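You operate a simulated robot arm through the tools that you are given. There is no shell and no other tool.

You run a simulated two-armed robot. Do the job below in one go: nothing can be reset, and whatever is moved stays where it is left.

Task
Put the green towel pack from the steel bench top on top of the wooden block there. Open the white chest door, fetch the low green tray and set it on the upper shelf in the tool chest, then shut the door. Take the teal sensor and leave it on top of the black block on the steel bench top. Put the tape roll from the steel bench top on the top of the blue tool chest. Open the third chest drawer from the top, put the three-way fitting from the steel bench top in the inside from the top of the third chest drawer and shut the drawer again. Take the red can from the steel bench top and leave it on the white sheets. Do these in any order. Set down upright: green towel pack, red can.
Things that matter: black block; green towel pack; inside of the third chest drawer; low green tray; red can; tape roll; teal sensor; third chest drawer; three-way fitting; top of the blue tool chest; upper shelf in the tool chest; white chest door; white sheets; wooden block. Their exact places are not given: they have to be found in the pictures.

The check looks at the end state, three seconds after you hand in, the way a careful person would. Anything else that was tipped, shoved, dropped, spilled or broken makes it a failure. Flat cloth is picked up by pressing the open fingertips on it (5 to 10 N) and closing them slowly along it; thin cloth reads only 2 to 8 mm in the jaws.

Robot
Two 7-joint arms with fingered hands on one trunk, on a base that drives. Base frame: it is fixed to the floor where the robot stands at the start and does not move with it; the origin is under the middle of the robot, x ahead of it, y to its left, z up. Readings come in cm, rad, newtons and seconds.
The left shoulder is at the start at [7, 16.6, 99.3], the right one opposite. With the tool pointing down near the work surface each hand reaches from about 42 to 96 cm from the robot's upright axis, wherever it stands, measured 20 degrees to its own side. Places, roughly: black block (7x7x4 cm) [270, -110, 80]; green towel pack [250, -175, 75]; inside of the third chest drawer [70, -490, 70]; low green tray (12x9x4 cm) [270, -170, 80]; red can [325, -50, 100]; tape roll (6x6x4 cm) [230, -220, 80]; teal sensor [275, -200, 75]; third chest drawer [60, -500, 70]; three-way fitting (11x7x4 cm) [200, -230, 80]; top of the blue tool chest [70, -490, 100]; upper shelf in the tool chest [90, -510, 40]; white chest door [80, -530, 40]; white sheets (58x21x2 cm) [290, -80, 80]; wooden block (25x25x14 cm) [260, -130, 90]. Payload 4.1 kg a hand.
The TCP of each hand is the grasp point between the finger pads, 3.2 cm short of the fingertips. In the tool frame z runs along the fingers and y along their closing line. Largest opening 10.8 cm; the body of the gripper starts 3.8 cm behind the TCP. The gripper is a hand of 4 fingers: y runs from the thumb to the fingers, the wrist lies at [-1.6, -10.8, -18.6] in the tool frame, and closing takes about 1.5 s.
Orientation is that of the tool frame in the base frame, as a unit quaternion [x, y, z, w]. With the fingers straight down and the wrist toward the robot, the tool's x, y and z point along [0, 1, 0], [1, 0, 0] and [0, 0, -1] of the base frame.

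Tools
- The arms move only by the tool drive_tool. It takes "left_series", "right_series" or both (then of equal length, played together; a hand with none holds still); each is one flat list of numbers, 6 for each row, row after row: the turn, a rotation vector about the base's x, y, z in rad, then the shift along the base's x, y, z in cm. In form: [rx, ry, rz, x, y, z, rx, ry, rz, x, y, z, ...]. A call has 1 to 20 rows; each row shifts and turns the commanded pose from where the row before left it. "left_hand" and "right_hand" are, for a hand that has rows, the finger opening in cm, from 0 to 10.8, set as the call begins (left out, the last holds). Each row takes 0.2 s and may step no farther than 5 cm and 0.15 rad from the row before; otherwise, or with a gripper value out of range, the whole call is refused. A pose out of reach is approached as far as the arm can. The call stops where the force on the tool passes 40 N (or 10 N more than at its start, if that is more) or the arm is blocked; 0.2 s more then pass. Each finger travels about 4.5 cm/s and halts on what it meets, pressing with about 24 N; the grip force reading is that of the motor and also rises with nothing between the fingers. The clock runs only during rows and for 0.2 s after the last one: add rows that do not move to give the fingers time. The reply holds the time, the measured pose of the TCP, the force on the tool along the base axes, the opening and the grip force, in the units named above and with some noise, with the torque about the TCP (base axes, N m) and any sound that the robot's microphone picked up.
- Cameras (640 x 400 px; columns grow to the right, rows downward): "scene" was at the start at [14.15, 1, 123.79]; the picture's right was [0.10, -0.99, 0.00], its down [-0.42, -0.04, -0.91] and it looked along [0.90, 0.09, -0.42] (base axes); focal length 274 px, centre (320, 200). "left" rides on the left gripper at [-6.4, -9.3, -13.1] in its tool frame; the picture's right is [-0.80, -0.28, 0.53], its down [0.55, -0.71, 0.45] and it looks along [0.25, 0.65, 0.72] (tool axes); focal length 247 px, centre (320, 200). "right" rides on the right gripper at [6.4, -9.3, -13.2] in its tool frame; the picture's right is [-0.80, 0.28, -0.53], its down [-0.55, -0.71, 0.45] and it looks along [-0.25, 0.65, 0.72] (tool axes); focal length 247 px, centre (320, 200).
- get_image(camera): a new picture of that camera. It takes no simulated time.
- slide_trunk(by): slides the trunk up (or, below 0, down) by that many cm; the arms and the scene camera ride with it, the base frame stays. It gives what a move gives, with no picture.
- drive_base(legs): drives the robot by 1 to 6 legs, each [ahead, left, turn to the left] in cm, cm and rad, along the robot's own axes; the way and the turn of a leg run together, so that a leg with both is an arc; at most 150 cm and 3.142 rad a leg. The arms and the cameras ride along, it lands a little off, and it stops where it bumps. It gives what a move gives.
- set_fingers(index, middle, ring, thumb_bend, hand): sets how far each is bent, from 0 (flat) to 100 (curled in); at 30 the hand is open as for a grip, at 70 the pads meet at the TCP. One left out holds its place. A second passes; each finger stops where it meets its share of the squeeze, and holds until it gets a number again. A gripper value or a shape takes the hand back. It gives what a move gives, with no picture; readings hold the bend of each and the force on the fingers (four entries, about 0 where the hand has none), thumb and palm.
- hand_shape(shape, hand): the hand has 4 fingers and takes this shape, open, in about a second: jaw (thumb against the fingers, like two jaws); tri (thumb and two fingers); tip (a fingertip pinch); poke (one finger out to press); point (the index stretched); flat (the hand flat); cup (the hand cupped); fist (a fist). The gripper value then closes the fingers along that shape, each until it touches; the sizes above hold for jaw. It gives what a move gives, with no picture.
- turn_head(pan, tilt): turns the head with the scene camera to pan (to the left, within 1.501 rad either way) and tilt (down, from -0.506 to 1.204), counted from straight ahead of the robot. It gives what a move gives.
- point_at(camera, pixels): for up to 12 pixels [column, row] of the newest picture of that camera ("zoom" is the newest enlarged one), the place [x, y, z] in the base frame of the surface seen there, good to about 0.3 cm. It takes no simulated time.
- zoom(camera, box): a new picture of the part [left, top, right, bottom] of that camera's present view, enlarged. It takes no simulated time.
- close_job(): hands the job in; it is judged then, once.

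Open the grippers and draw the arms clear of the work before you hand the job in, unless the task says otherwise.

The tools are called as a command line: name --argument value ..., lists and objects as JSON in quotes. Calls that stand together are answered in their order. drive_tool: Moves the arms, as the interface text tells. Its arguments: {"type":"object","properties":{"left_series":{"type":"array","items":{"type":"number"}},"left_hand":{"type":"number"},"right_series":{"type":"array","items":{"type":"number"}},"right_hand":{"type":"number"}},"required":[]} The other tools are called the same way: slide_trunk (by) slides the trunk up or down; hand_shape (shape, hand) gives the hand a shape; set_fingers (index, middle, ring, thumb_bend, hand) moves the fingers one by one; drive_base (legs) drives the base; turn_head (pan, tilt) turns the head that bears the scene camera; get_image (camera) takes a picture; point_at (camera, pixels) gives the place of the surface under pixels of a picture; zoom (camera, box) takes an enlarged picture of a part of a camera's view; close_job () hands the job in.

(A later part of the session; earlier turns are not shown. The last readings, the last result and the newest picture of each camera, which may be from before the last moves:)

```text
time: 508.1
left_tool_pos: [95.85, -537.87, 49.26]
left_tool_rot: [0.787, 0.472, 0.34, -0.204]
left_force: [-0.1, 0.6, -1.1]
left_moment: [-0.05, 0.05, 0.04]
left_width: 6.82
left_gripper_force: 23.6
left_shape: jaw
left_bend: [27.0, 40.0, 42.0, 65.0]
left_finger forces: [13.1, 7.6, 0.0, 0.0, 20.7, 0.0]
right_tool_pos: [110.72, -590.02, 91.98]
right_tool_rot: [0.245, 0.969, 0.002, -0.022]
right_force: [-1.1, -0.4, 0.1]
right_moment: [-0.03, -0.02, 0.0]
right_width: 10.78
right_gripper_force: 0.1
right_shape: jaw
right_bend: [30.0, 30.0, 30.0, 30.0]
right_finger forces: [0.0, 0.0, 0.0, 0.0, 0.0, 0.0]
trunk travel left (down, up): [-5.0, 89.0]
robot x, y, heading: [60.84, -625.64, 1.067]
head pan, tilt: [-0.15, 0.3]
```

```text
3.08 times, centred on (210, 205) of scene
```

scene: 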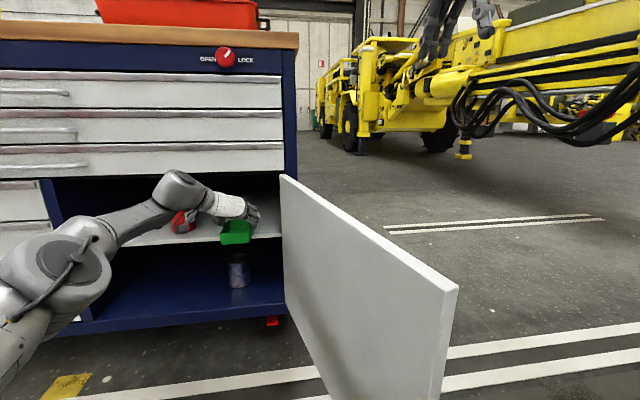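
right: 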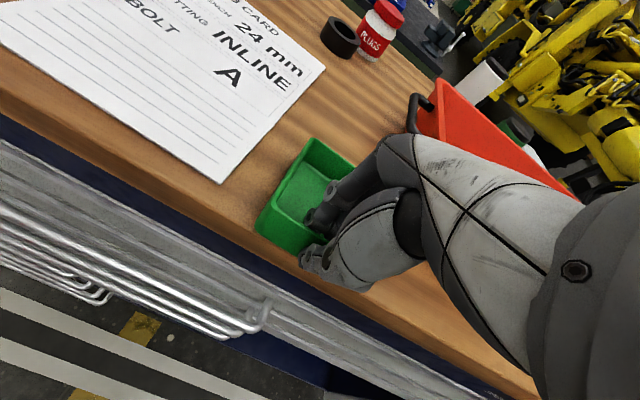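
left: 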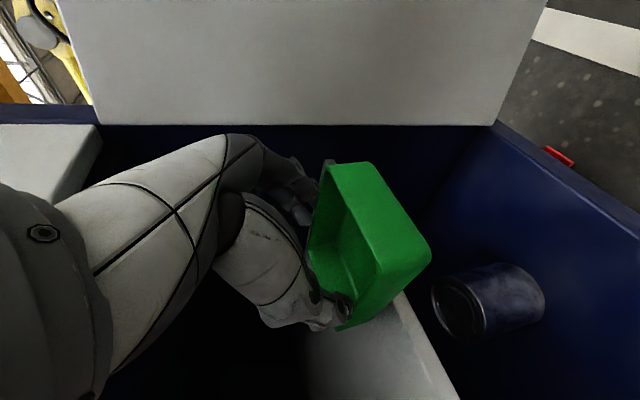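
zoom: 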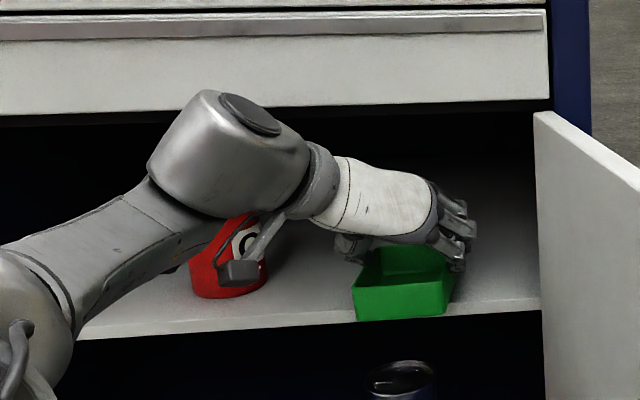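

No bump; A=-427.3. I inch 2.5 cm more.

drive_base --legs '[[2.5, 0, 0]]'

zoom --camera "scene" --box '[120, 140, 300, 270]'

get_image --camera "left"

```text
time: 508.9
left_tool_pos: [97.15, -535.77, 49.31]
left_tool_rot: [0.788, 0.472, 0.339, -0.203]
left_force: [-0.6, -0.4, -1.4]
left_moment: [0.04, 0.04, 0.02]
left_width: 6.78
left_gripper_force: 23.9
left_shape: jaw
left_bend: [27.0, 40.0, 42.0, 65.0]
left_finger forces: [13.1, 7.6, 0.0, 0.0, 20.6, 0.0]
right_tool_pos: [111.93, -587.78, 91.96]
right_tool_rot: [0.246, 0.969, 0.002, -0.021]
right_force: [0.4, 0.3, -0.6]
right_moment: [-0.01, 0.01, -0.03]
right_width: 10.78
right_gripper_force: 0.1
right_shape: jaw
right_bend: [30.0, 30.0, 30.0, 30.0]
right_finger forces: [0.1, 0.0, 0.0, 0.0, 0.0, 0.0]
trunk travel left (down, up): [-5.0, 89.0]
robot x, y, heading: [62.09, -623.36, 1.067]
head pan, tilt: [-0.15, 0.3]
```

```text
3.08 times, centred on (210, 205) of scene
```

zoom: 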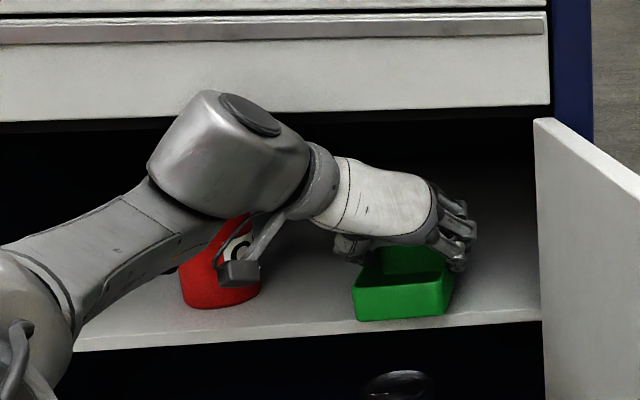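

```text
taken
```

left: 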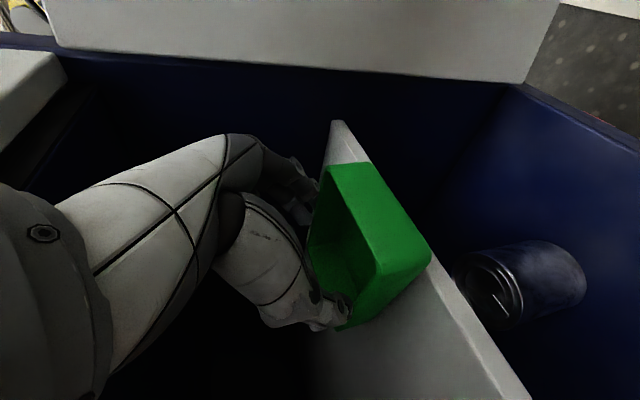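

The tray's near end is about flush with the shelf edge. I lower it in small steps to the shelf.

drive_tool --left_series '[0, 0, 0, 0, 0, -0.25, 0, 0, 0, 0, 0, -0.25, 0, 0, 0, 0, 0, -0.15, 0, 0, 0, 0, 0, 0]'

```text
time: 509.9
left_tool_pos: [96.99, -535.67, 48.71]
left_tool_rot: [0.787, 0.472, 0.34, -0.204]
left_force: [-0.1, 0.1, -0.3]
left_moment: [0.02, 0.03, 0.02]
left_width: 6.79
left_gripper_force: 24.0
left_shape: jaw
left_bend: [27.0, 40.0, 42.0, 65.0]
left_finger forces: [13.0, 7.7, 0.0, 0.0, 20.6, 0.0]
right_tool_pos: [111.88, -587.77, 91.94]
right_tool_rot: [0.246, 0.969, 0.001, -0.022]
right_force: [-0.2, 0.6, 0.6]
right_moment: [0.0, 0.01, 0.0]
right_width: 10.77
right_gripper_force: 0.1
right_shape: jaw
right_bend: [30.0, 30.0, 30.0, 30.0]
right_finger forces: [0.0, 0.0, 0.0, 0.0, 0.1, 0.0]
trunk travel left (down, up): [-5.0, 89.0]
robot x, y, heading: [62.05, -623.27, 1.069]
head pan, tilt: [-0.15, 0.3]
```

drive_tool --left_series '[0, 0, 0, 0, 0, -0.12, 0, 0, 0, 0, 0, -0.12, 0, 0, 0, 0, 0, 0]'

zoom --camera "scene" --box '[180, 180, 300, 260]'

```text
time: 510.7
left_tool_pos: [97.1, -535.78, 48.64]
left_tool_rot: [0.787, 0.472, 0.34, -0.204]
left_force: [1.4, 2.2, 6.9]
left_moment: [0.38, 0.14, -0.11]
left_width: 6.8
left_gripper_force: 24.1
left_shape: jaw
left_bend: [27.0, 40.0, 42.0, 65.0]
left_finger forces: [12.6, 7.5, 0.1, 0.0, 21.7, 0.0]
right_tool_pos: [111.89, -587.97, 92.07]
right_tool_rot: [0.245, 0.969, 0.002, -0.021]
right_force: [0.0, -0.5, 0.8]
right_moment: [-0.02, 0.02, -0.03]
right_width: 10.78
right_gripper_force: 0.1
right_shape: jaw
right_bend: [30.0, 30.0, 30.0, 30.0]
right_finger forces: [0.0, 0.1, 0.1, 0.0, 0.0, 0.1]
trunk travel left (down, up): [-5.0, 89.0]
robot x, y, heading: [62.19, -623.67, 1.067]
head pan, tilt: [-0.15, 0.3]
```

```text
5.00 times, centred on (240, 220) of scene
```

zoom: 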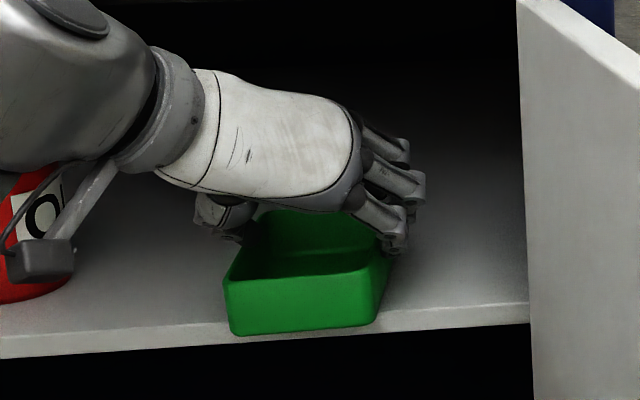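

The tray sits on the shelf (+6.9 N). I open the hand gently.

drive_tool --left_series '[0, 0, 0, 0, 0, 0, 0, 0, 0, 0, 0, 0, 0, 0, 0, 0, 0, 0, 0, 0, 0, 0, 0, 0, 0, 0, 0, 0, 0, 0]' --left_hand 9.5

get_image --camera "left"

zoom --camera "scene" --box '[180, 180, 300, 260]'

```text
time: 511.9
left_tool_pos: [97.05, -535.71, 48.45]
left_tool_rot: [0.788, 0.472, 0.34, -0.203]
left_force: [0.8, -0.8, 0.3]
left_moment: [0.04, 0.05, -0.02]
left_width: 9.48
left_gripper_force: 0.1
left_shape: jaw
left_bend: [26.0, 32.0, 31.0, 46.0]
left_finger forces: [0.0, 0.1, 0.1, 0.0, 1.5, 0.0]
right_tool_pos: [111.85, -587.7, 91.91]
right_tool_rot: [0.245, 0.969, 0.002, -0.021]
right_force: [0.7, 0.4, 1.2]
right_moment: [0.03, 0.01, -0.03]
right_width: 10.8
right_gripper_force: 0.1
right_shape: jaw
right_bend: [30.0, 30.0, 30.0, 30.0]
right_finger forces: [0.0, 0.0, 0.0, 0.0, 0.0, 0.0]
trunk travel left (down, up): [-5.0, 89.0]
robot x, y, heading: [61.9, -623.15, 1.07]
head pan, tilt: [-0.15, 0.3]
```

```text
taken
```

left: 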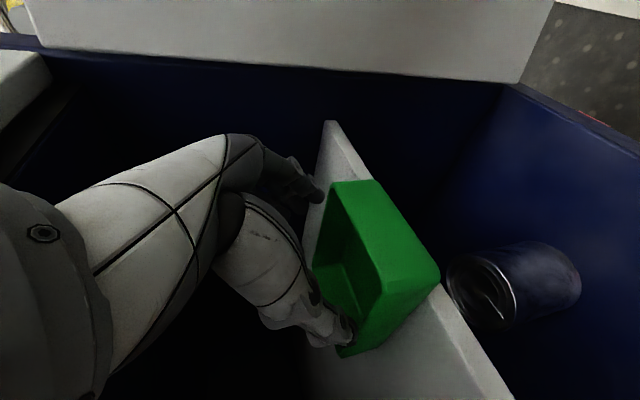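

```text
5.00 times, centred on (240, 220) of scene
```

zoom: 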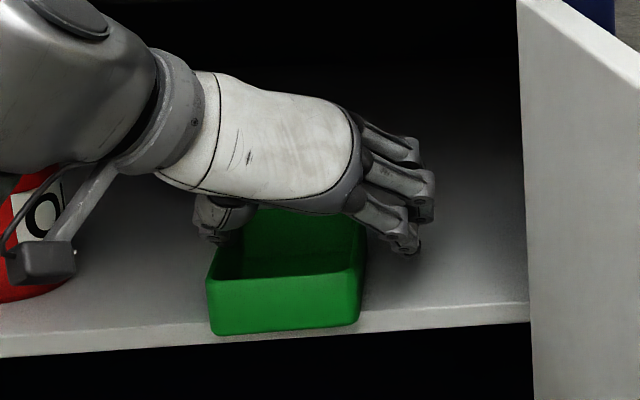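

The tray slid ~1 cm with the thumb but stands. I open fully and look.

drive_tool --left_series '[0, 0, 0, 0, 0, 0, 0, 0, 0, 0, 0, 0, 0, 0, 0, 0, 0, 0, 0, 0, 0, 0, 0, 0]' --left_hand 10.8

zoom --camera "left" --box '[240, 130, 460, 370]'

```text
time: 512.9
left_tool_pos: [97.1, -535.72, 48.59]
left_tool_rot: [0.787, 0.472, 0.341, -0.204]
left_force: [0.5, 0.2, -0.2]
left_moment: [0.04, -0.02, 0.02]
left_width: 10.74
left_gripper_force: 0.0
left_shape: jaw
left_bend: [30.0, 30.0, 30.0, 30.0]
left_finger forces: [0.0, 0.1, 0.0, 0.0, 0.1, 0.0]
right_tool_pos: [111.88, -587.91, 91.88]
right_tool_rot: [0.245, 0.969, 0.002, -0.021]
right_force: [0.0, 0.1, 0.2]
right_moment: [0.04, 0.01, -0.01]
right_width: 10.8
right_gripper_force: 0.1
right_shape: jaw
right_bend: [30.0, 30.0, 30.0, 30.0]
right_finger forces: [0.1, 0.1, 0.0, 0.1, 0.0, 0.1]
trunk travel left (down, up): [-5.0, 89.0]
robot x, y, heading: [61.96, -623.22, 1.07]
head pan, tilt: [-0.15, 0.3]
```

```text
1.67 times, centred on (350, 250) of left
```

zoom: 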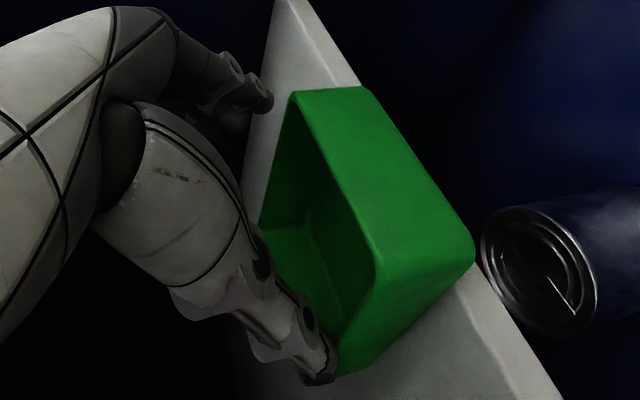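

Thumb is nearly touching the tray's left wall; I shift the hand 0.7 cm left to centre, then withdraw along the tool axis.

drive_tool --left_series '[0, 0, 0, -0.62, 0.33, 0, 0, 0, 0, -0.35, -0.64, 0.69, 0, 0, 0, -0.52, -0.96, 1.03, 0, 0, 0, -0.69, -1.28, 1.37, 0, 0, 0, -0.69, -1.28, 1.37, 0, 0, 0, -0.69, -1.28, 1.37, 0, 0, 0, -0.69, -1.28, 1.0, 0, 0, 0, 0, 0, 0]'

get_image --camera "left"

zoom --camera "scene" --box '[120, 140, 300, 270]'

```text
time: 514.7
left_tool_pos: [92.87, -542.22, 55.24]
left_tool_rot: [0.787, 0.472, 0.341, -0.204]
left_force: [-0.4, -0.1, -0.6]
left_moment: [0.0, -0.02, 0.03]
left_width: 10.77
left_gripper_force: 0.2
left_shape: jaw
left_bend: [30.0, 30.0, 30.0, 30.0]
left_finger forces: [0.0, 0.1, 0.0, 0.0, 0.0, 0.0]
right_tool_pos: [111.82, -587.84, 92.04]
right_tool_rot: [0.245, 0.969, 0.001, -0.021]
right_force: [-0.3, 0.2, -0.7]
right_moment: [0.0, 0.01, -0.01]
right_width: 10.8
right_gripper_force: 0.0
right_shape: jaw
right_bend: [30.0, 30.0, 30.0, 30.0]
right_finger forces: [0.0, 0.0, 0.0, 0.1, 0.0, 0.0]
trunk travel left (down, up): [-5.0, 89.0]
robot x, y, heading: [61.96, -622.94, 1.072]
head pan, tilt: [-0.15, 0.3]
```

```text
taken
```

left: 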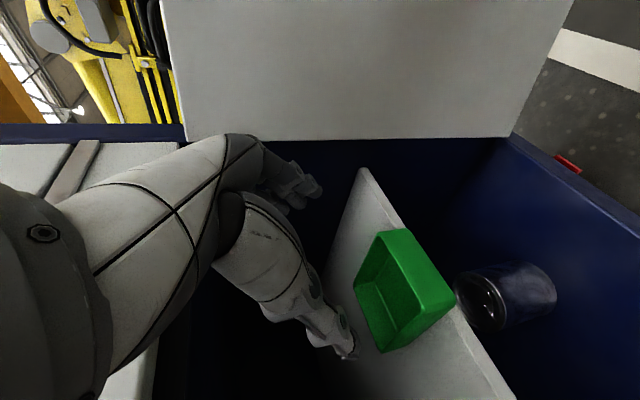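

```text
3.08 times, centred on (210, 205) of scene
```

zoom: 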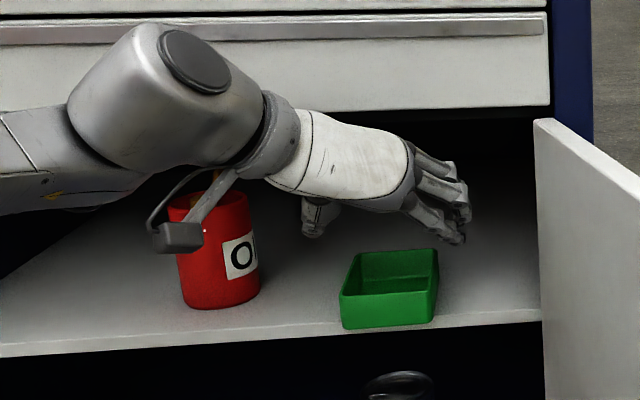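

The tray stands on the shelf, its near end at the edge. I withdraw a bit more, close the hand, and measure the tray to push it in a few cm.

drive_tool --left_series '[0, 0, 0, -1.2, -2.2, 0, 0, 0, 0, -1.2, -2.2, -0.5, 0, 0, 0, 0, 0, 0, 0, 0, 0, 0, 0, 0, 0, 0, 0, 0, 0, 0, 0, 0, 0, 0, 0, 0, 0, 0, 0, 0, 0, 0]' --left_hand 0

get_image --camera "left"

zoom --camera "scene" --box '[120, 140, 300, 270]'

point_at --camera "zoom" --pixels '[[343, 297], [434, 290], [390, 310], [345, 325], [432, 318], [358, 255], [437, 250], [400, 275], [390, 255], [300, 335]]'

```text
time: 516.3
left_tool_pos: [90.35, -546.5, 54.7]
left_tool_rot: [0.788, 0.471, 0.34, -0.203]
left_force: [-0.7, -0.6, 0.1]
left_moment: [0.01, -0.02, 0.0]
left_width: 0.01
left_gripper_force: 17.7
left_shape: jaw
left_bend: [70.0, 70.0, 70.0, 49.0]
left_finger forces: [0.0, 0.1, 0.0, 0.0, 0.1, 0.0]
right_tool_pos: [111.91, -587.79, 91.92]
right_tool_rot: [0.245, 0.969, 0.002, -0.021]
right_force: [0.1, -0.9, -0.3]
right_moment: [0.01, 0.01, 0.0]
right_width: 10.81
right_gripper_force: 0.1
right_shape: jaw
right_bend: [30.0, 30.0, 30.0, 30.0]
right_finger forces: [0.0, 0.0, 0.1, 0.0, 0.0, 0.0]
trunk travel left (down, up): [-5.0, 89.0]
robot x, y, heading: [62.25, -623.48, 1.067]
head pan, tilt: [-0.15, 0.3]
```

```text
taken
```

left: 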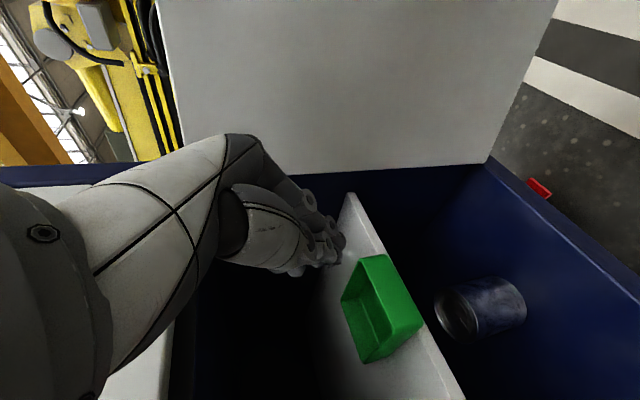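

```text
3.08 times, centred on (210, 205) of scene
```

zoom: 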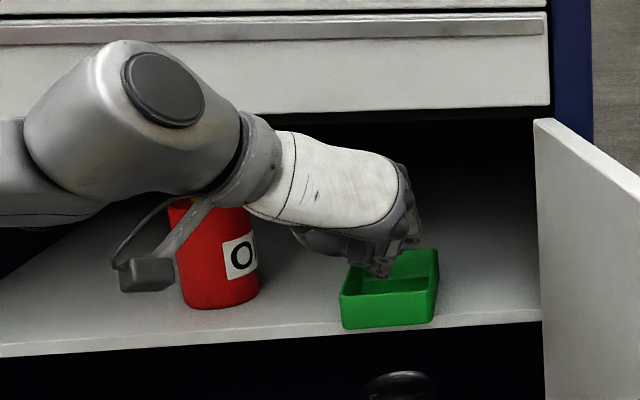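

```text
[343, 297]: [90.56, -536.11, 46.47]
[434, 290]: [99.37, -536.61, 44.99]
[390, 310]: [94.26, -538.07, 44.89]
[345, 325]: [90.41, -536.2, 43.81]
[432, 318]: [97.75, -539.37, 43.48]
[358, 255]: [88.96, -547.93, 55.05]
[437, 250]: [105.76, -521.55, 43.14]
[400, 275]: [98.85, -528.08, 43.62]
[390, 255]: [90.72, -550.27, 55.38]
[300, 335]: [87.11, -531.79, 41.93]
```

Near wall at along -428.1 (1.7 cm overhang). I lower the closed hand to z≈47.5 in front of it and push it gently inward.

drive_tool --left_series '[0, 0, 0, 0, 0, -2.4, 0, 0, 0, 0, 0, -2.4, 0, 0, 0, 0, 0, -2.4, 0, 0, 0, 0.5, 0.9, 0, 0, 0, 0, 0.5, 0.9, 0, 0, 0, 0, 0.5, 0.9, 0, 0, 0, 0, 0.5, 0.9, 0, 0, 0, 0, 0.5, 0.9, 0, 0, 0, 0, 0.5, 0.9, 0, 0, 0, 0, 0, 0, 0]'

zoom --camera "scene" --box '[120, 140, 300, 270]'

get_image --camera "left"

```text
time: 518.5
left_tool_pos: [93.48, -541.08, 47.57]
left_tool_rot: [0.787, 0.473, 0.34, -0.204]
left_force: [0.9, 0.4, 0.1]
left_moment: [0.0, 0.02, 0.01]
left_width: 0.0
left_gripper_force: 24.0
left_shape: jaw
left_bend: [70.0, 70.0, 70.0, 49.0]
left_finger forces: [0.0, 0.1, 0.0, 0.0, 0.1, 0.0]
right_tool_pos: [111.78, -587.84, 92.04]
right_tool_rot: [0.245, 0.969, 0.002, -0.022]
right_force: [-0.1, 0.1, 0.2]
right_moment: [0.01, -0.01, 0.02]
right_width: 10.75
right_gripper_force: 0.0
right_shape: jaw
right_bend: [30.0, 30.0, 30.0, 30.0]
right_finger forces: [0.0, 0.1, 0.1, 0.0, 0.0, 0.0]
trunk travel left (down, up): [-5.0, 89.0]
robot x, y, heading: [61.97, -623.16, 1.073]
head pan, tilt: [-0.15, 0.3]
```

```text
3.08 times, centred on (210, 205) of scene
```

zoom: 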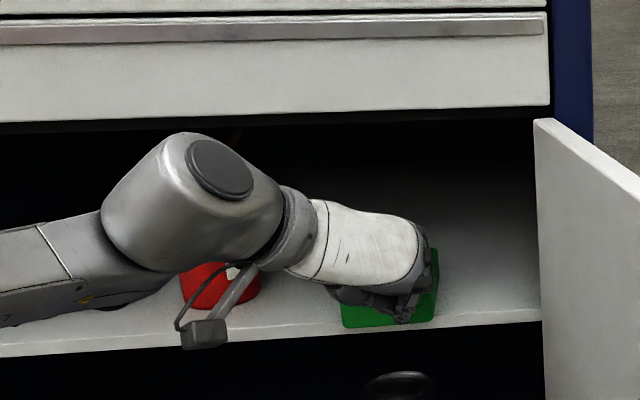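

```text
taken
```

left: 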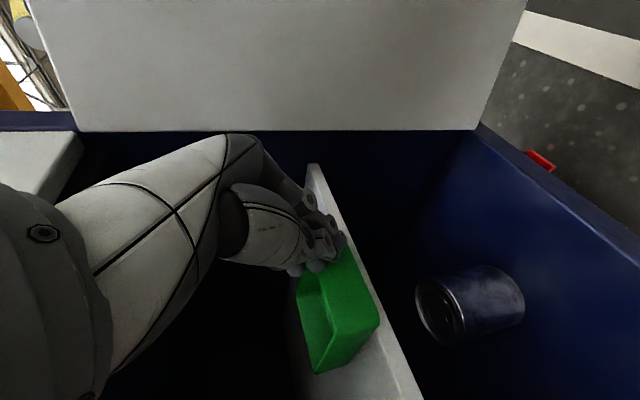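

The fist is just before the near wall, a bit right of centre. I shift 1.5 cm left and push forward 6 cm slowly.

drive_tool --left_series '[0, 0, 0, -1.3, 0.7, 0, 0, 0, 0, 0.38, 0.7, 0, 0, 0, 0, 0.38, 0.7, 0, 0, 0, 0, 0.38, 0.7, 0, 0, 0, 0, 0.38, 0.7, 0, 0, 0, 0, 0.38, 0.7, 0, 0, 0, 0, 0.38, 0.7, 0, 0, 0, 0, 0.38, 0.7, 0, 0, 0, 0, 0, 0, 0]'

zoom --camera "scene" --box '[120, 140, 300, 270]'

get_image --camera "left"

```text
time: 520.5
left_tool_pos: [94.76, -535.47, 47.57]
left_tool_rot: [0.788, 0.473, 0.338, -0.204]
left_force: [-0.3, -1.2, 0.2]
left_moment: [0.01, 0.0, 0.02]
left_width: 0.01
left_gripper_force: 24.1
left_shape: jaw
left_bend: [70.0, 70.0, 70.0, 49.0]
left_finger forces: [0.0, 0.0, 0.0, 0.0, 0.0, 0.1]
right_tool_pos: [111.91, -587.81, 92.01]
right_tool_rot: [0.246, 0.969, 0.001, -0.021]
right_force: [-0.7, -0.1, 0.3]
right_moment: [0.0, 0.01, -0.01]
right_width: 10.79
right_gripper_force: 0.0
right_shape: jaw
right_bend: [30.0, 30.0, 30.0, 30.0]
right_finger forces: [0.0, 0.0, 0.1, 0.0, 0.0, 0.0]
trunk travel left (down, up): [-5.0, 89.0]
robot x, y, heading: [62.07, -623.39, 1.068]
head pan, tilt: [-0.15, 0.3]
```

```text
3.08 times, centred on (210, 205) of scene
```

zoom: 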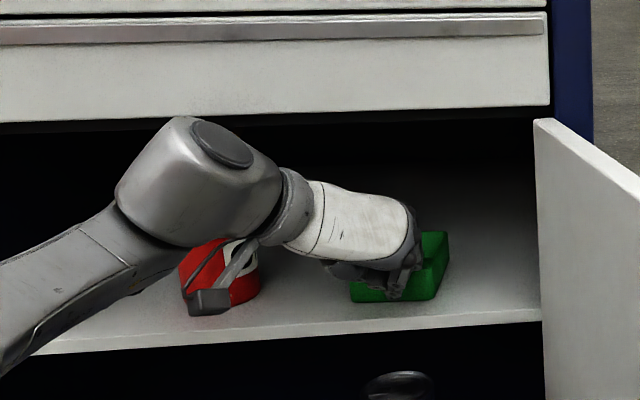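

```text
taken
```

left: 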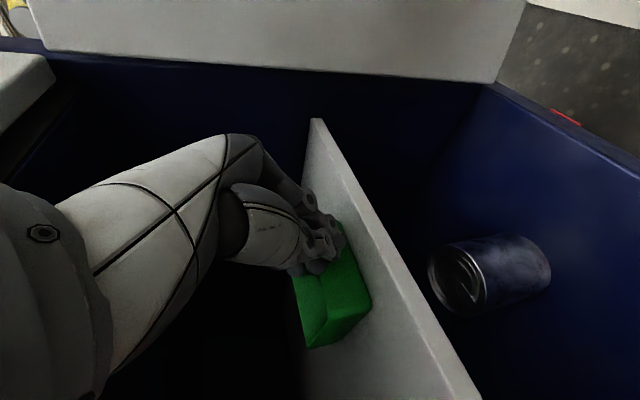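

The tray is now ~3 cm inside the shelf edge and straight. I withdraw the hand and check.

drive_tool --left_series '[0, 0, 0, -0.5, -0.9, 0.2, 0, 0, 0, -1.2, -2.2, 0.5, 0, 0, 0, -1.9, -3.5, 0.5, 0, 0, 0, -1.9, -3.5, 0.5, 0, 0, 0, -1.9, -3.5, 0, 0, 0, 0, -1.9, -3.5, 0]'

drive_base --legs '[[-20, 0, 0]]'

get_image --camera "scene"

zoom --camera "scene" --box '[100, 130, 320, 280]'

```text
time: 521.9
left_tool_pos: [85.66, -552.48, 49.45]
left_tool_rot: [0.787, 0.473, 0.339, -0.203]
left_force: [0.5, -0.3, 0.8]
left_moment: [0.0, -0.03, 0.0]
left_width: 0.02
left_gripper_force: 24.3
left_shape: jaw
left_bend: [70.0, 70.0, 70.0, 49.0]
left_finger forces: [0.1, 0.1, 0.1, 0.0, 0.1, 0.0]
right_tool_pos: [111.91, -587.85, 91.93]
right_tool_rot: [0.246, 0.969, 0.002, -0.021]
right_force: [0.0, -0.7, 0.5]
right_moment: [0.02, 0.01, -0.03]
right_width: 10.76
right_gripper_force: 0.1
right_shape: jaw
right_bend: [30.0, 30.0, 30.0, 30.0]
right_finger forces: [0.0, 0.0, 0.0, 0.0, 0.1, 0.0]
trunk travel left (down, up): [-5.0, 89.0]
robot x, y, heading: [62.26, -623.4, 1.068]
head pan, tilt: [-0.15, 0.3]
```

```text
time: 523.5
left_tool_pos: [76.03, -569.95, 49.41]
left_tool_rot: [0.788, 0.472, 0.34, -0.203]
left_force: [-0.3, -1.0, -0.4]
left_moment: [0.01, 0.0, -0.01]
left_width: 0.01
left_gripper_force: 23.8
left_shape: jaw
left_bend: [70.0, 70.0, 70.0, 49.0]
left_finger forces: [0.1, 0.1, 0.0, 0.0, 0.1, 0.0]
right_tool_pos: [102.35, -605.35, 91.93]
right_tool_rot: [0.245, 0.969, 0.002, -0.021]
right_force: [0.1, -1.7, 0.2]
right_moment: [0.02, 0.01, 0.01]
right_width: 10.76
right_gripper_force: 0.1
right_shape: jaw
right_bend: [30.0, 30.0, 30.0, 30.0]
right_finger forces: [0.0, 0.0, 0.1, 0.0, 0.1, 0.0]
trunk travel left (down, up): [-5.0, 89.0]
robot x, y, heading: [52.83, -640.89, 1.068]
head pan, tilt: [-0.15, 0.3]
```

```text
taken
```

scene: 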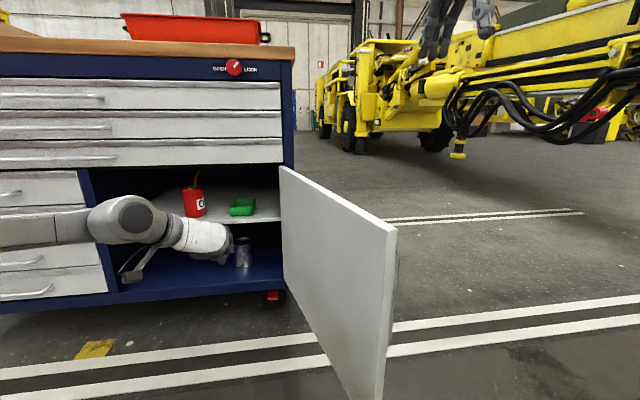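

```text
2.67 times, centred on (210, 205) of scene
```

zoom: 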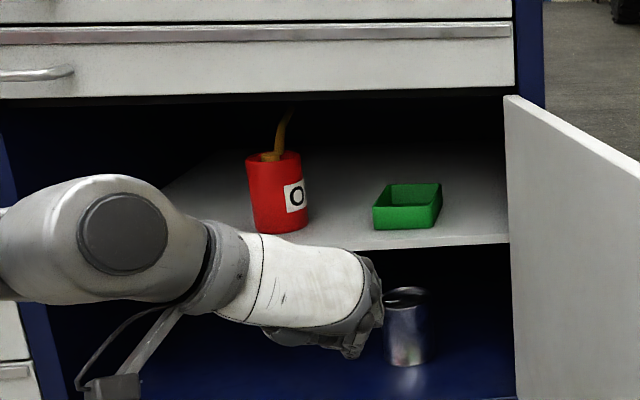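

The tray stands well inside the upper shelf and the red can is untouched. Next I raise the trunk 35 cm so the left arm clears the door, and prepare the right hand to push the door shut.

slide_trunk --by 35

turn_head --pan -0.3 --tilt 0.6

get_image --camera "scene"

```text
time: 526.9
left_tool_pos: [76.01, -569.92, 84.46]
left_tool_rot: [0.787, 0.472, 0.34, -0.204]
left_force: [0.1, 0.3, -0.4]
left_moment: [-0.02, 0.0, 0.0]
left_width: 0.0
left_gripper_force: 23.7
left_shape: jaw
left_bend: [70.0, 70.0, 70.0, 49.0]
left_finger forces: [0.1, 0.0, 0.1, 0.0, 0.0, 0.0]
right_tool_pos: [102.22, -605.35, 126.91]
right_tool_rot: [0.245, 0.969, 0.002, -0.02]
right_force: [0.1, 1.0, -0.6]
right_moment: [0.0, -0.04, 0.0]
right_width: 10.79
right_gripper_force: 0.0
right_shape: jaw
right_bend: [30.0, 30.0, 30.0, 30.0]
right_finger forces: [0.0, 0.1, 0.0, 0.1, 0.1, 0.1]
trunk travel left (down, up): [-40.0, 54.0]
robot x, y, heading: [52.61, -640.57, 1.069]
head pan, tilt: [-0.15, 0.3]
```

```text
time: 527.7
left_tool_pos: [75.92, -569.92, 84.5]
left_tool_rot: [0.787, 0.472, 0.34, -0.204]
left_force: [-0.1, -0.2, 0.5]
left_moment: [-0.01, 0.03, 0.01]
left_width: 0.01
left_gripper_force: 23.8
left_shape: jaw
left_bend: [70.0, 70.0, 70.0, 49.0]
left_finger forces: [0.0, 0.1, 0.0, 0.0, 0.1, 0.1]
right_tool_pos: [102.39, -605.34, 127.04]
right_tool_rot: [0.245, 0.969, 0.002, -0.021]
right_force: [0.4, 0.4, -0.7]
right_moment: [0.04, -0.02, 0.01]
right_width: 10.76
right_gripper_force: 0.1
right_shape: jaw
right_bend: [30.0, 30.0, 30.0, 30.0]
right_finger forces: [0.1, 0.0, 0.0, 0.0, 0.1, 0.0]
trunk travel left (down, up): [-40.0, 54.0]
robot x, y, heading: [52.32, -640.65, 1.067]
head pan, tilt: [-0.3, 0.6]
```

```text
taken
```

scene: 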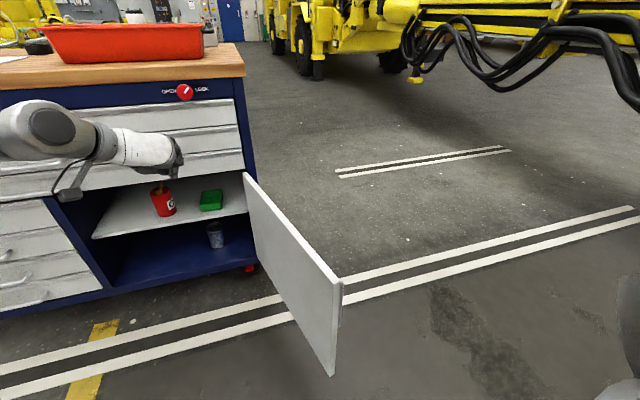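

I bring the closed right hand down on the outer (right) side of the door to z≈50.

drive_tool --right_series '[0, 0, 0, 2.4, 0.3, -3.5, 0, 0, 0, 2.4, 0.3, -3.5, 0, 0, 0, 2.4, 0.3, -3.5, 0, 0, 0, 2.4, 0.3, -3.5, 0, 0, 0, 0, 0, -4.5, 0, 0, 0, 0, 0, -4.5, 0, 0, 0, 0, 0, -4.5, 0, 0, 0, 0, 0, -4.5, 0, 0, 0, 0, 0, -4.5, 0, 0, 0, 0, 0, -4.5, 0, 0, 0, 0, 0, -4.5, 0, 0, 0, 0, 0, -4.5, 0, 0, 0, 0, 0, -4.5, 0, 0, 0, 0, 0, -4.5, 0, 0, 0, 0, 0, -4.5, 0, 0, 0, 0, 0, -4.5, 0, 0, 0, 0, 0, -4.5, 0, 0, 0, 0, 0, 0]' --right_hand 0

get_image --camera "scene"

get_image --camera "right"

```text
time: 531.5
left_tool_pos: [75.98, -569.98, 84.33]
left_tool_rot: [0.787, 0.472, 0.34, -0.204]
left_force: [-0.3, 0.0, 0.3]
left_moment: [0.01, 0.02, 0.01]
left_width: 0.03
left_gripper_force: 24.3
left_shape: jaw
left_bend: [70.0, 70.0, 70.0, 49.0]
left_finger forces: [0.1, 0.0, 0.0, 0.0, 0.0, 0.1]
right_tool_pos: [111.87, -603.95, 54.56]
right_tool_rot: [0.245, 0.969, 0.002, -0.021]
right_force: [0.3, 0.4, 0.5]
right_moment: [0.0, 0.0, -0.03]
right_width: 0.0
right_gripper_force: 23.8
right_shape: jaw
right_bend: [70.0, 70.0, 70.0, 49.0]
right_finger forces: [0.1, 0.0, 0.0, 0.1, 0.0, 0.1]
trunk travel left (down, up): [-40.0, 54.0]
robot x, y, heading: [52.54, -640.94, 1.068]
head pan, tilt: [-0.3, 0.6]
```

```text
taken
```

scene: 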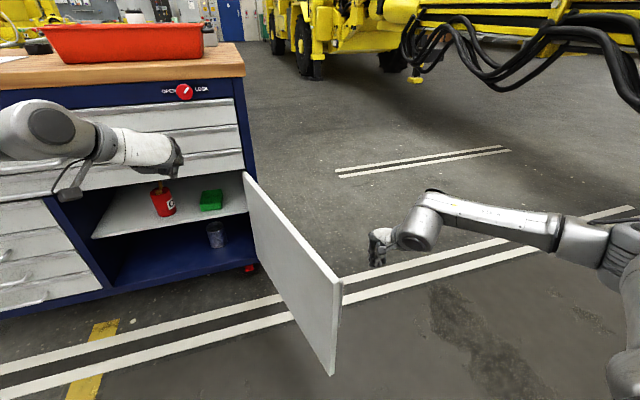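

```text
taken
```

right: 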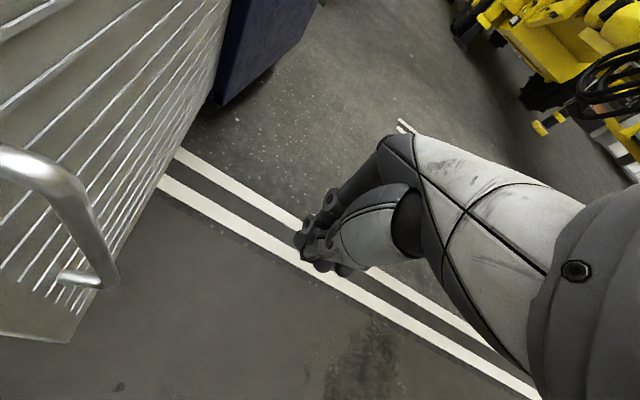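

Right hand is outside the door. I lower it to z≈45 and move to touch the outer face, then push along the arc slowly.

drive_tool --right_series '[0, 0, 0, -1.36, 1.52, -1.2, 0, 0, 0, -1.36, 1.52, -1.2, 0, 0, 0, -1.36, 1.52, -1.2, 0, 0, 0, -1.36, 1.52, -1.2, 0, 0, 0, -1.36, 1.52, -1.2, 0, 0, 0, -1.1, 1.0, -1.2, 0, 0, 0, -1.0, 0.8, -1.2, 0, 0, 0, -0.8, 0.6, -1.0, 0, 0, 0, -0.8, 0.5, 0, 0, 0, 0, -0.8, 0.45, 0, 0, 0, 0, -0.8, 0.4, 0, 0, 0, 0, -0.8, 0.4, 0, 0, 0, 0, -0.8, 0.4, 0, 0, 0, 0, -0.8, 0.4, 0, 0, 0, 0, -0.8, 0.4, 0, 0, 0, 0, -0.8, 0.4, 0, 0, 0, 0, -0.8, 0.4, 0, 0, 0, 0, -0.8, 0.4, 0, 0, 0, 0, -0.8, 0.4, 0, 0, 0, 0, -0.8, 0.4, 0]'

get_image --camera "scene"

```text
time: 535.7
left_tool_pos: [76.09, -569.95, 84.48]
left_tool_rot: [0.787, 0.472, 0.339, -0.204]
left_force: [0.7, 0.0, -0.1]
left_moment: [0.01, 0.01, 0.04]
left_width: 0.01
left_gripper_force: 23.9
left_shape: jaw
left_bend: [70.0, 70.0, 70.0, 49.0]
left_finger forces: [0.0, 0.0, 0.0, 0.0, 0.1, 0.1]
right_tool_pos: [92.52, -589.19, 45.19]
right_tool_rot: [0.246, 0.969, 0.001, -0.022]
right_force: [0.0, 0.8, -0.5]
right_moment: [-0.01, -0.01, 0.02]
right_width: 0.0
right_gripper_force: 24.0
right_shape: jaw
right_bend: [70.0, 70.0, 70.0, 49.0]
right_finger forces: [0.0, 0.0, 0.0, 0.0, 0.0, 0.0]
trunk travel left (down, up): [-40.0, 54.0]
robot x, y, heading: [52.94, -640.45, 1.063]
head pan, tilt: [-0.3, 0.6]
```

```text
taken
```

scene: 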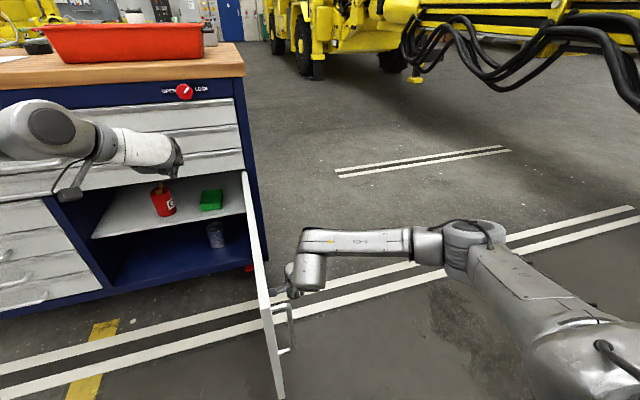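

The door swung to ~88° without strain. I push on: 22 cm more along the arc.

drive_tool --right_series '[0, 0, 0, -0.93, 0.5, 0, 0, 0, 0, -0.93, 0.5, 0, 0, 0, 0, -0.93, 0.5, 0, 0, 0, 0, -0.93, 0.5, 0, 0, 0, 0, -0.93, 0.52, 0, 0, 0, 0, -0.93, 0.52, 0, 0, 0, 0, -0.93, 0.54, 0, 0, 0, 0, -0.93, 0.56, 0, 0, 0, 0, -0.9, 0.6, 0, 0, 0, 0, -0.9, 0.63, 0, 0, 0, 0, -0.85, 0.66, 0, 0, 0, 0, -0.85, 0.68, 0, 0, 0, 0, -0.82, 0.7, 0, 0, 0, 0, -0.8, 0.73, 0, 0, 0, 0, -0.78, 0.76, 0, 0, 0, 0, -0.76, 0.78, 0, 0, 0, 0, -0.74, 0.8, 0, 0, 0, 0, -0.72, 0.82, 0, 0, 0, 0, -0.7, 0.84, 0, 0, 0, 0, -0.68, 0.86, 0]'

get_image --camera "scene"

```text
time: 539.9
left_tool_pos: [75.99, -569.89, 84.32]
left_tool_rot: [0.787, 0.472, 0.34, -0.204]
left_force: [-0.3, -0.2, 0.1]
left_moment: [0.01, -0.01, 0.02]
left_width: 0.01
left_gripper_force: 23.5
left_shape: jaw
left_bend: [70.0, 70.0, 70.0, 49.0]
left_finger forces: [0.0, 0.1, 0.0, 0.0, 0.1, 0.0]
right_tool_pos: [75.61, -576.22, 45.08]
right_tool_rot: [0.245, 0.969, 0.001, -0.022]
right_force: [-0.4, 1.0, 0.1]
right_moment: [0.03, 0.02, 0.0]
right_width: 0.0
right_gripper_force: 23.6
right_shape: jaw
right_bend: [70.0, 70.0, 70.0, 49.0]
right_finger forces: [0.0, 0.0, 0.1, 0.0, 0.0, 0.0]
trunk travel left (down, up): [-40.0, 54.0]
robot x, y, heading: [52.52, -640.95, 1.06]
head pan, tilt: [-0.3, 0.6]
```

```text
taken
```

scene: 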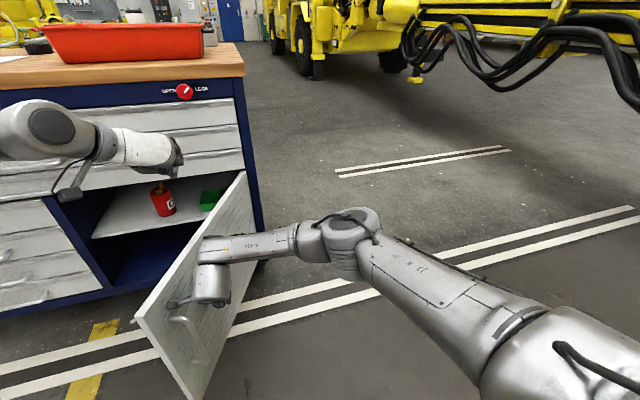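

The door is ~58°. I continue left-forward along the arc.

drive_tool --right_series '[0, 0, 0, -0.6, 0.85, 0, 0, 0, 0, -0.55, 0.87, 0, 0, 0, 0, -0.5, 0.9, 0, 0, 0, 0, -0.45, 0.92, 0, 0, 0, 0, -0.4, 0.94, 0, 0, 0, 0, -0.35, 0.95, 0, 0, 0, 0, -0.3, 0.96, 0, 0, 0, 0, -0.25, 0.97, 0, 0, 0, 0, -0.2, 0.98, 0, 0, 0, 0, -0.15, 0.98, 0, 0, 0, 0, -0.1, 0.98, 0, 0, 0, 0, -0.05, 0.98, 0, 0, 0, 0, 0, 0.98, 0, 0, 0, 0, 0.05, 0.98, 0, 0, 0, 0, 0.1, 0.98, 0]'

get_image --camera "scene"

```text
time: 543.1
left_tool_pos: [75.99, -570.0, 84.39]
left_tool_rot: [0.788, 0.472, 0.34, -0.204]
left_force: [0.4, -0.2, 0.1]
left_moment: [0.05, 0.03, 0.02]
left_width: 0.0
left_gripper_force: 24.0
left_shape: jaw
left_bend: [70.0, 70.0, 70.0, 49.0]
left_finger forces: [0.0, 0.0, 0.0, 0.0, 0.0, 0.0]
right_tool_pos: [72.04, -567.87, 45.07]
right_tool_rot: [0.246, 0.969, 0.002, -0.021]
right_force: [0.4, -0.1, 1.1]
right_moment: [-0.01, -0.02, 0.01]
right_width: 0.03
right_gripper_force: 23.9
right_shape: jaw
right_bend: [70.0, 70.0, 70.0, 49.0]
right_finger forces: [0.1, 0.0, 0.1, 0.1, 0.0, 0.0]
right hand out of reach, approached as far as the arm can: row 10, 11, 12, 13, 14, 15
trunk travel left (down, up): [-40.0, 54.0]
robot x, y, heading: [52.51, -640.59, 1.064]
head pan, tilt: [-0.3, 0.6]
```

```text
taken
```

scene: 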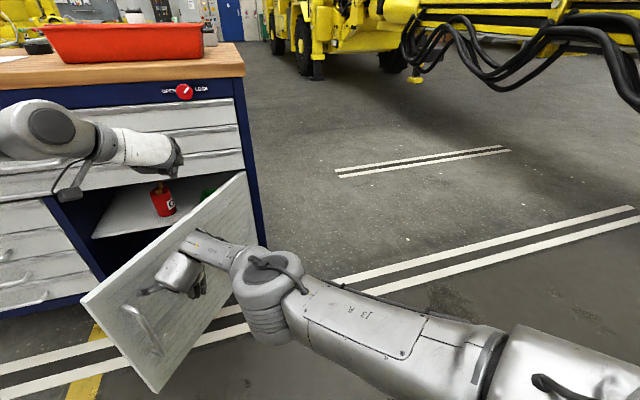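

The right arm is at its limit with the door at ~45°. I pull the left hand back and up a bit so the base can go forward safely.

drive_tool --left_series '[0, 0, 0, -1.9, -3.5, 2, 0, 0, 0, -1.9, -3.5, 2, 0, 0, 0, -1.9, -3.5, 2, 0, 0, 0, -1.9, -3.5, 2, 0, 0, 0, -1.9, -3.5, 2, 0, 0, 0, 0, 0, 0]'

drive_base --legs '[[1.6, 1.2, 0], [1.6, 1.2, 0], [1.6, 1.2, 0], [1.6, 1.2, 0], [1.6, 1.2, 0], [1.6, 1.2, 0]]'

get_image --camera "scene"

```text
time: 544.5
left_tool_pos: [66.41, -587.41, 94.42]
left_tool_rot: [0.788, 0.473, 0.339, -0.203]
left_force: [1.1, -0.4, 0.3]
left_moment: [0.04, 0.05, 0.01]
left_width: 0.01
left_gripper_force: 24.0
left_shape: jaw
left_bend: [70.0, 70.0, 70.0, 49.0]
left_finger forces: [0.0, 0.0, 0.1, 0.1, 0.1, 0.0]
right_tool_pos: [72.05, -567.89, 45.17]
right_tool_rot: [0.245, 0.969, 0.001, -0.021]
right_force: [0.0, 0.4, 0.1]
right_moment: [0.04, -0.02, -0.03]
right_width: 0.0
right_gripper_force: 23.9
right_shape: jaw
right_bend: [70.0, 70.0, 70.0, 49.0]
right_finger forces: [0.0, 0.0, 0.0, 0.0, 0.0, 0.0]
trunk travel left (down, up): [-40.0, 54.0]
robot x, y, heading: [52.58, -641.01, 1.068]
head pan, tilt: [-0.3, 0.6]
```

```text
time: 547.3
left_tool_pos: [64.72, -575.49, 94.46]
left_tool_rot: [0.787, 0.473, 0.339, -0.202]
left_force: [-1.9, 0.8, -1.3]
left_moment: [-0.01, 0.0, -0.03]
left_width: 0.0
left_gripper_force: 24.3
left_shape: jaw
left_bend: [70.0, 70.0, 70.0, 49.0]
left_finger forces: [0.0, 0.1, 0.0, 0.0, 0.0, 0.0]
right_tool_pos: [70.37, -555.98, 45.09]
right_tool_rot: [0.246, 0.969, 0.001, -0.021]
right_force: [0.5, 1.0, 0.2]
right_moment: [-0.02, 0.01, -0.01]
right_width: 0.01
right_gripper_force: 23.9
right_shape: jaw
right_bend: [70.0, 70.0, 70.0, 49.0]
right_finger forces: [0.0, 0.1, 0.1, 0.0, 0.0, 0.0]
trunk travel left (down, up): [-40.0, 54.0]
robot x, y, heading: [50.97, -629.33, 1.07]
head pan, tilt: [-0.3, 0.6]
```

```text
taken
```

scene: 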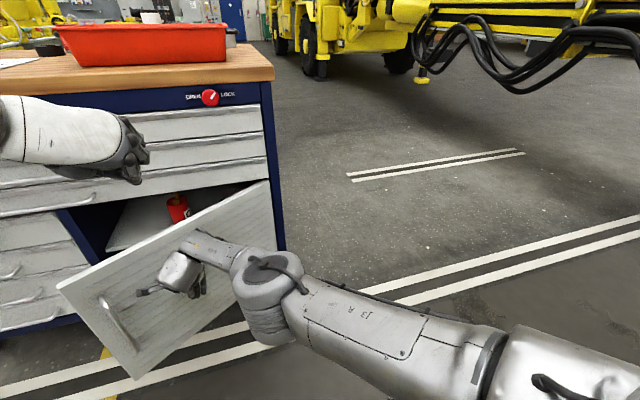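

The door is ~30° now. I continue with small forward-left legs.

drive_base --legs '[[1.8, 0.8, 0], [1.8, 0.8, 0], [1.8, 0.7, 0], [1.8, 0.6, 0], [1.8, 0.5, 0], [1.8, 0.4, 0]]'

get_image --camera "scene"

```text
time: 550.0
left_tool_pos: [66.55, -564.27, 94.42]
left_tool_rot: [0.788, 0.472, 0.339, -0.203]
left_force: [-0.7, 0.6, -0.4]
left_moment: [-0.01, 0.0, -0.02]
left_width: 0.0
left_gripper_force: 24.3
left_shape: jaw
left_bend: [70.0, 70.0, 70.0, 49.0]
left_finger forces: [0.0, 0.1, 0.0, 0.0, 0.0, 0.0]
right_tool_pos: [72.04, -544.65, 45.0]
right_tool_rot: [0.245, 0.969, 0.002, -0.022]
right_force: [0.1, 0.1, -0.2]
right_moment: [0.01, 0.04, 0.03]
right_width: 0.0
right_gripper_force: 24.0
right_shape: jaw
right_bend: [70.0, 70.0, 70.0, 49.0]
right_finger forces: [0.1, 0.1, 0.0, 0.0, 0.1, 0.0]
trunk travel left (down, up): [-40.0, 54.0]
robot x, y, heading: [52.44, -617.56, 1.071]
head pan, tilt: [-0.3, 0.6]
```

```text
taken
```

scene: 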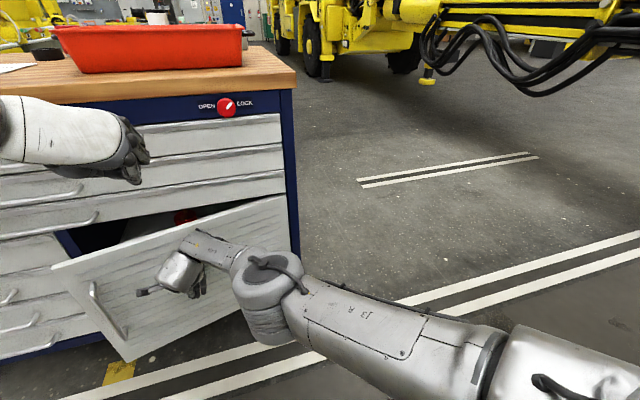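

About 15° remain. I push 6 cm more forward in small legs.

drive_base --legs '[[1.5, 0.2, 0], [1.5, 0.2, 0], [1.5, 0.2, 0], [1.2, 0.1, 0]]'

get_image --camera "scene"

```text
time: 551.8
left_tool_pos: [68.66, -558.9, 94.42]
left_tool_rot: [0.787, 0.473, 0.34, -0.204]
left_force: [-0.5, -0.1, -0.3]
left_moment: [-0.01, 0.0, 0.0]
left_width: 0.0
left_gripper_force: 23.9
left_shape: jaw
left_bend: [70.0, 70.0, 70.0, 49.0]
left_finger forces: [0.0, 0.0, 0.1, 0.1, 0.0, 0.0]
right_tool_pos: [74.33, -539.26, 45.13]
right_tool_rot: [0.244, 0.97, 0.002, -0.021]
right_force: [0.0, -0.2, 0.1]
right_moment: [0.01, -0.01, 0.01]
right_width: 0.0
right_gripper_force: 24.3
right_shape: jaw
right_bend: [70.0, 70.0, 70.0, 49.0]
right_finger forces: [0.0, 0.0, 0.0, 0.0, 0.1, 0.0]
trunk travel left (down, up): [-40.0, 54.0]
robot x, y, heading: [54.86, -612.51, 1.067]
head pan, tilt: [-0.3, 0.6]
```

```text
taken
```

scene: 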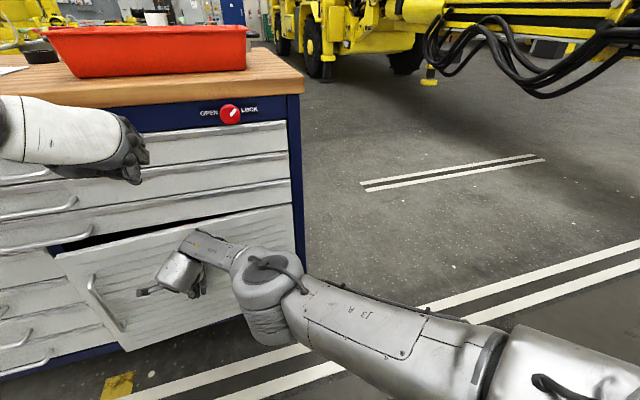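

Nearly closed. I measure the door's left edge against the drawer faces.

point_at --camera "scene" --pixels '[[62, 262], [100, 330], [150, 250], [280, 215], [120, 345], [30, 290], [60, 225]]'

drive_base --legs '[[1.2, 0, 0], [1.2, 0, 0]]'

get_image --camera "scene"

```text
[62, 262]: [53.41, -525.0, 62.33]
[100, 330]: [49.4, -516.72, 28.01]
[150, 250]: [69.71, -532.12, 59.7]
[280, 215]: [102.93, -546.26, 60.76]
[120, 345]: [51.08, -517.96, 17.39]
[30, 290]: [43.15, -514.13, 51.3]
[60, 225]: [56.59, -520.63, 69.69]
```

```text
time: 552.9
left_tool_pos: [69.88, -556.77, 94.41]
left_tool_rot: [0.788, 0.472, 0.339, -0.204]
left_force: [0.3, -0.2, -0.2]
left_moment: [-0.04, -0.02, 0.04]
left_width: 0.0
left_gripper_force: 24.1
left_shape: jaw
left_bend: [70.0, 70.0, 70.0, 49.0]
left_finger forces: [0.0, 0.1, 0.0, 0.0, 0.0, 0.1]
right_tool_pos: [75.47, -537.15, 45.16]
right_tool_rot: [0.245, 0.969, 0.002, -0.021]
right_force: [0.7, -0.3, -0.6]
right_moment: [0.01, 0.01, -0.02]
right_width: 0.0
right_gripper_force: 24.1
right_shape: jaw
right_bend: [70.0, 70.0, 70.0, 49.0]
right_finger forces: [0.0, 0.1, 0.0, 0.0, 0.0, 0.0]
trunk travel left (down, up): [-40.0, 54.0]
robot x, y, heading: [56.3, -610.07, 1.07]
head pan, tilt: [-0.3, 0.6]
```

```text
taken
```

scene: 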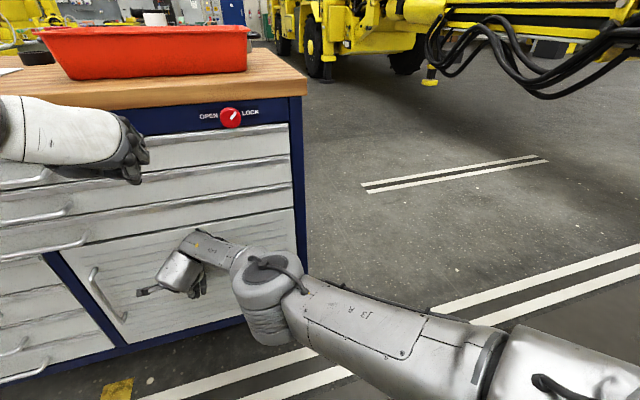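

The door looks shut. I measure its faces and left edge now.

zoom --camera "scene" --box '[0, 180, 310, 390]'

point_at --camera "scene" --pixels '[[68, 262], [75, 270], [140, 335], [280, 220], [240, 290], [120, 270], [50, 262], [200, 300]]'

```text
1.90 times, centred on (155, 285) of scene
```

zoom: 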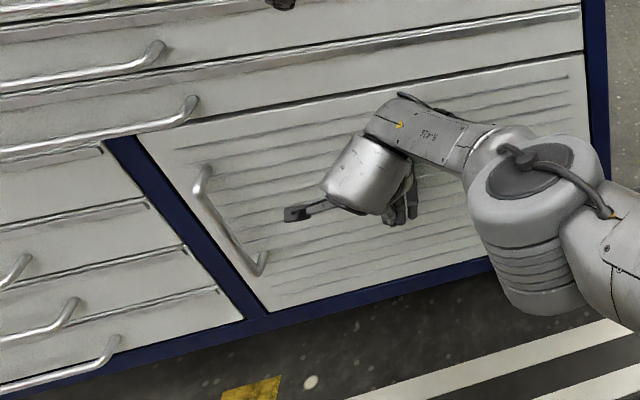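

```text
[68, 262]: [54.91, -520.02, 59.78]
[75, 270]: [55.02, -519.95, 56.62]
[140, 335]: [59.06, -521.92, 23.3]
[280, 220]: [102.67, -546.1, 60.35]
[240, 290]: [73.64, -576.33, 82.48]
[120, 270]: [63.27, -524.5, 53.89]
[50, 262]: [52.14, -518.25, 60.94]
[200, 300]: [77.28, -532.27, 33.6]
```

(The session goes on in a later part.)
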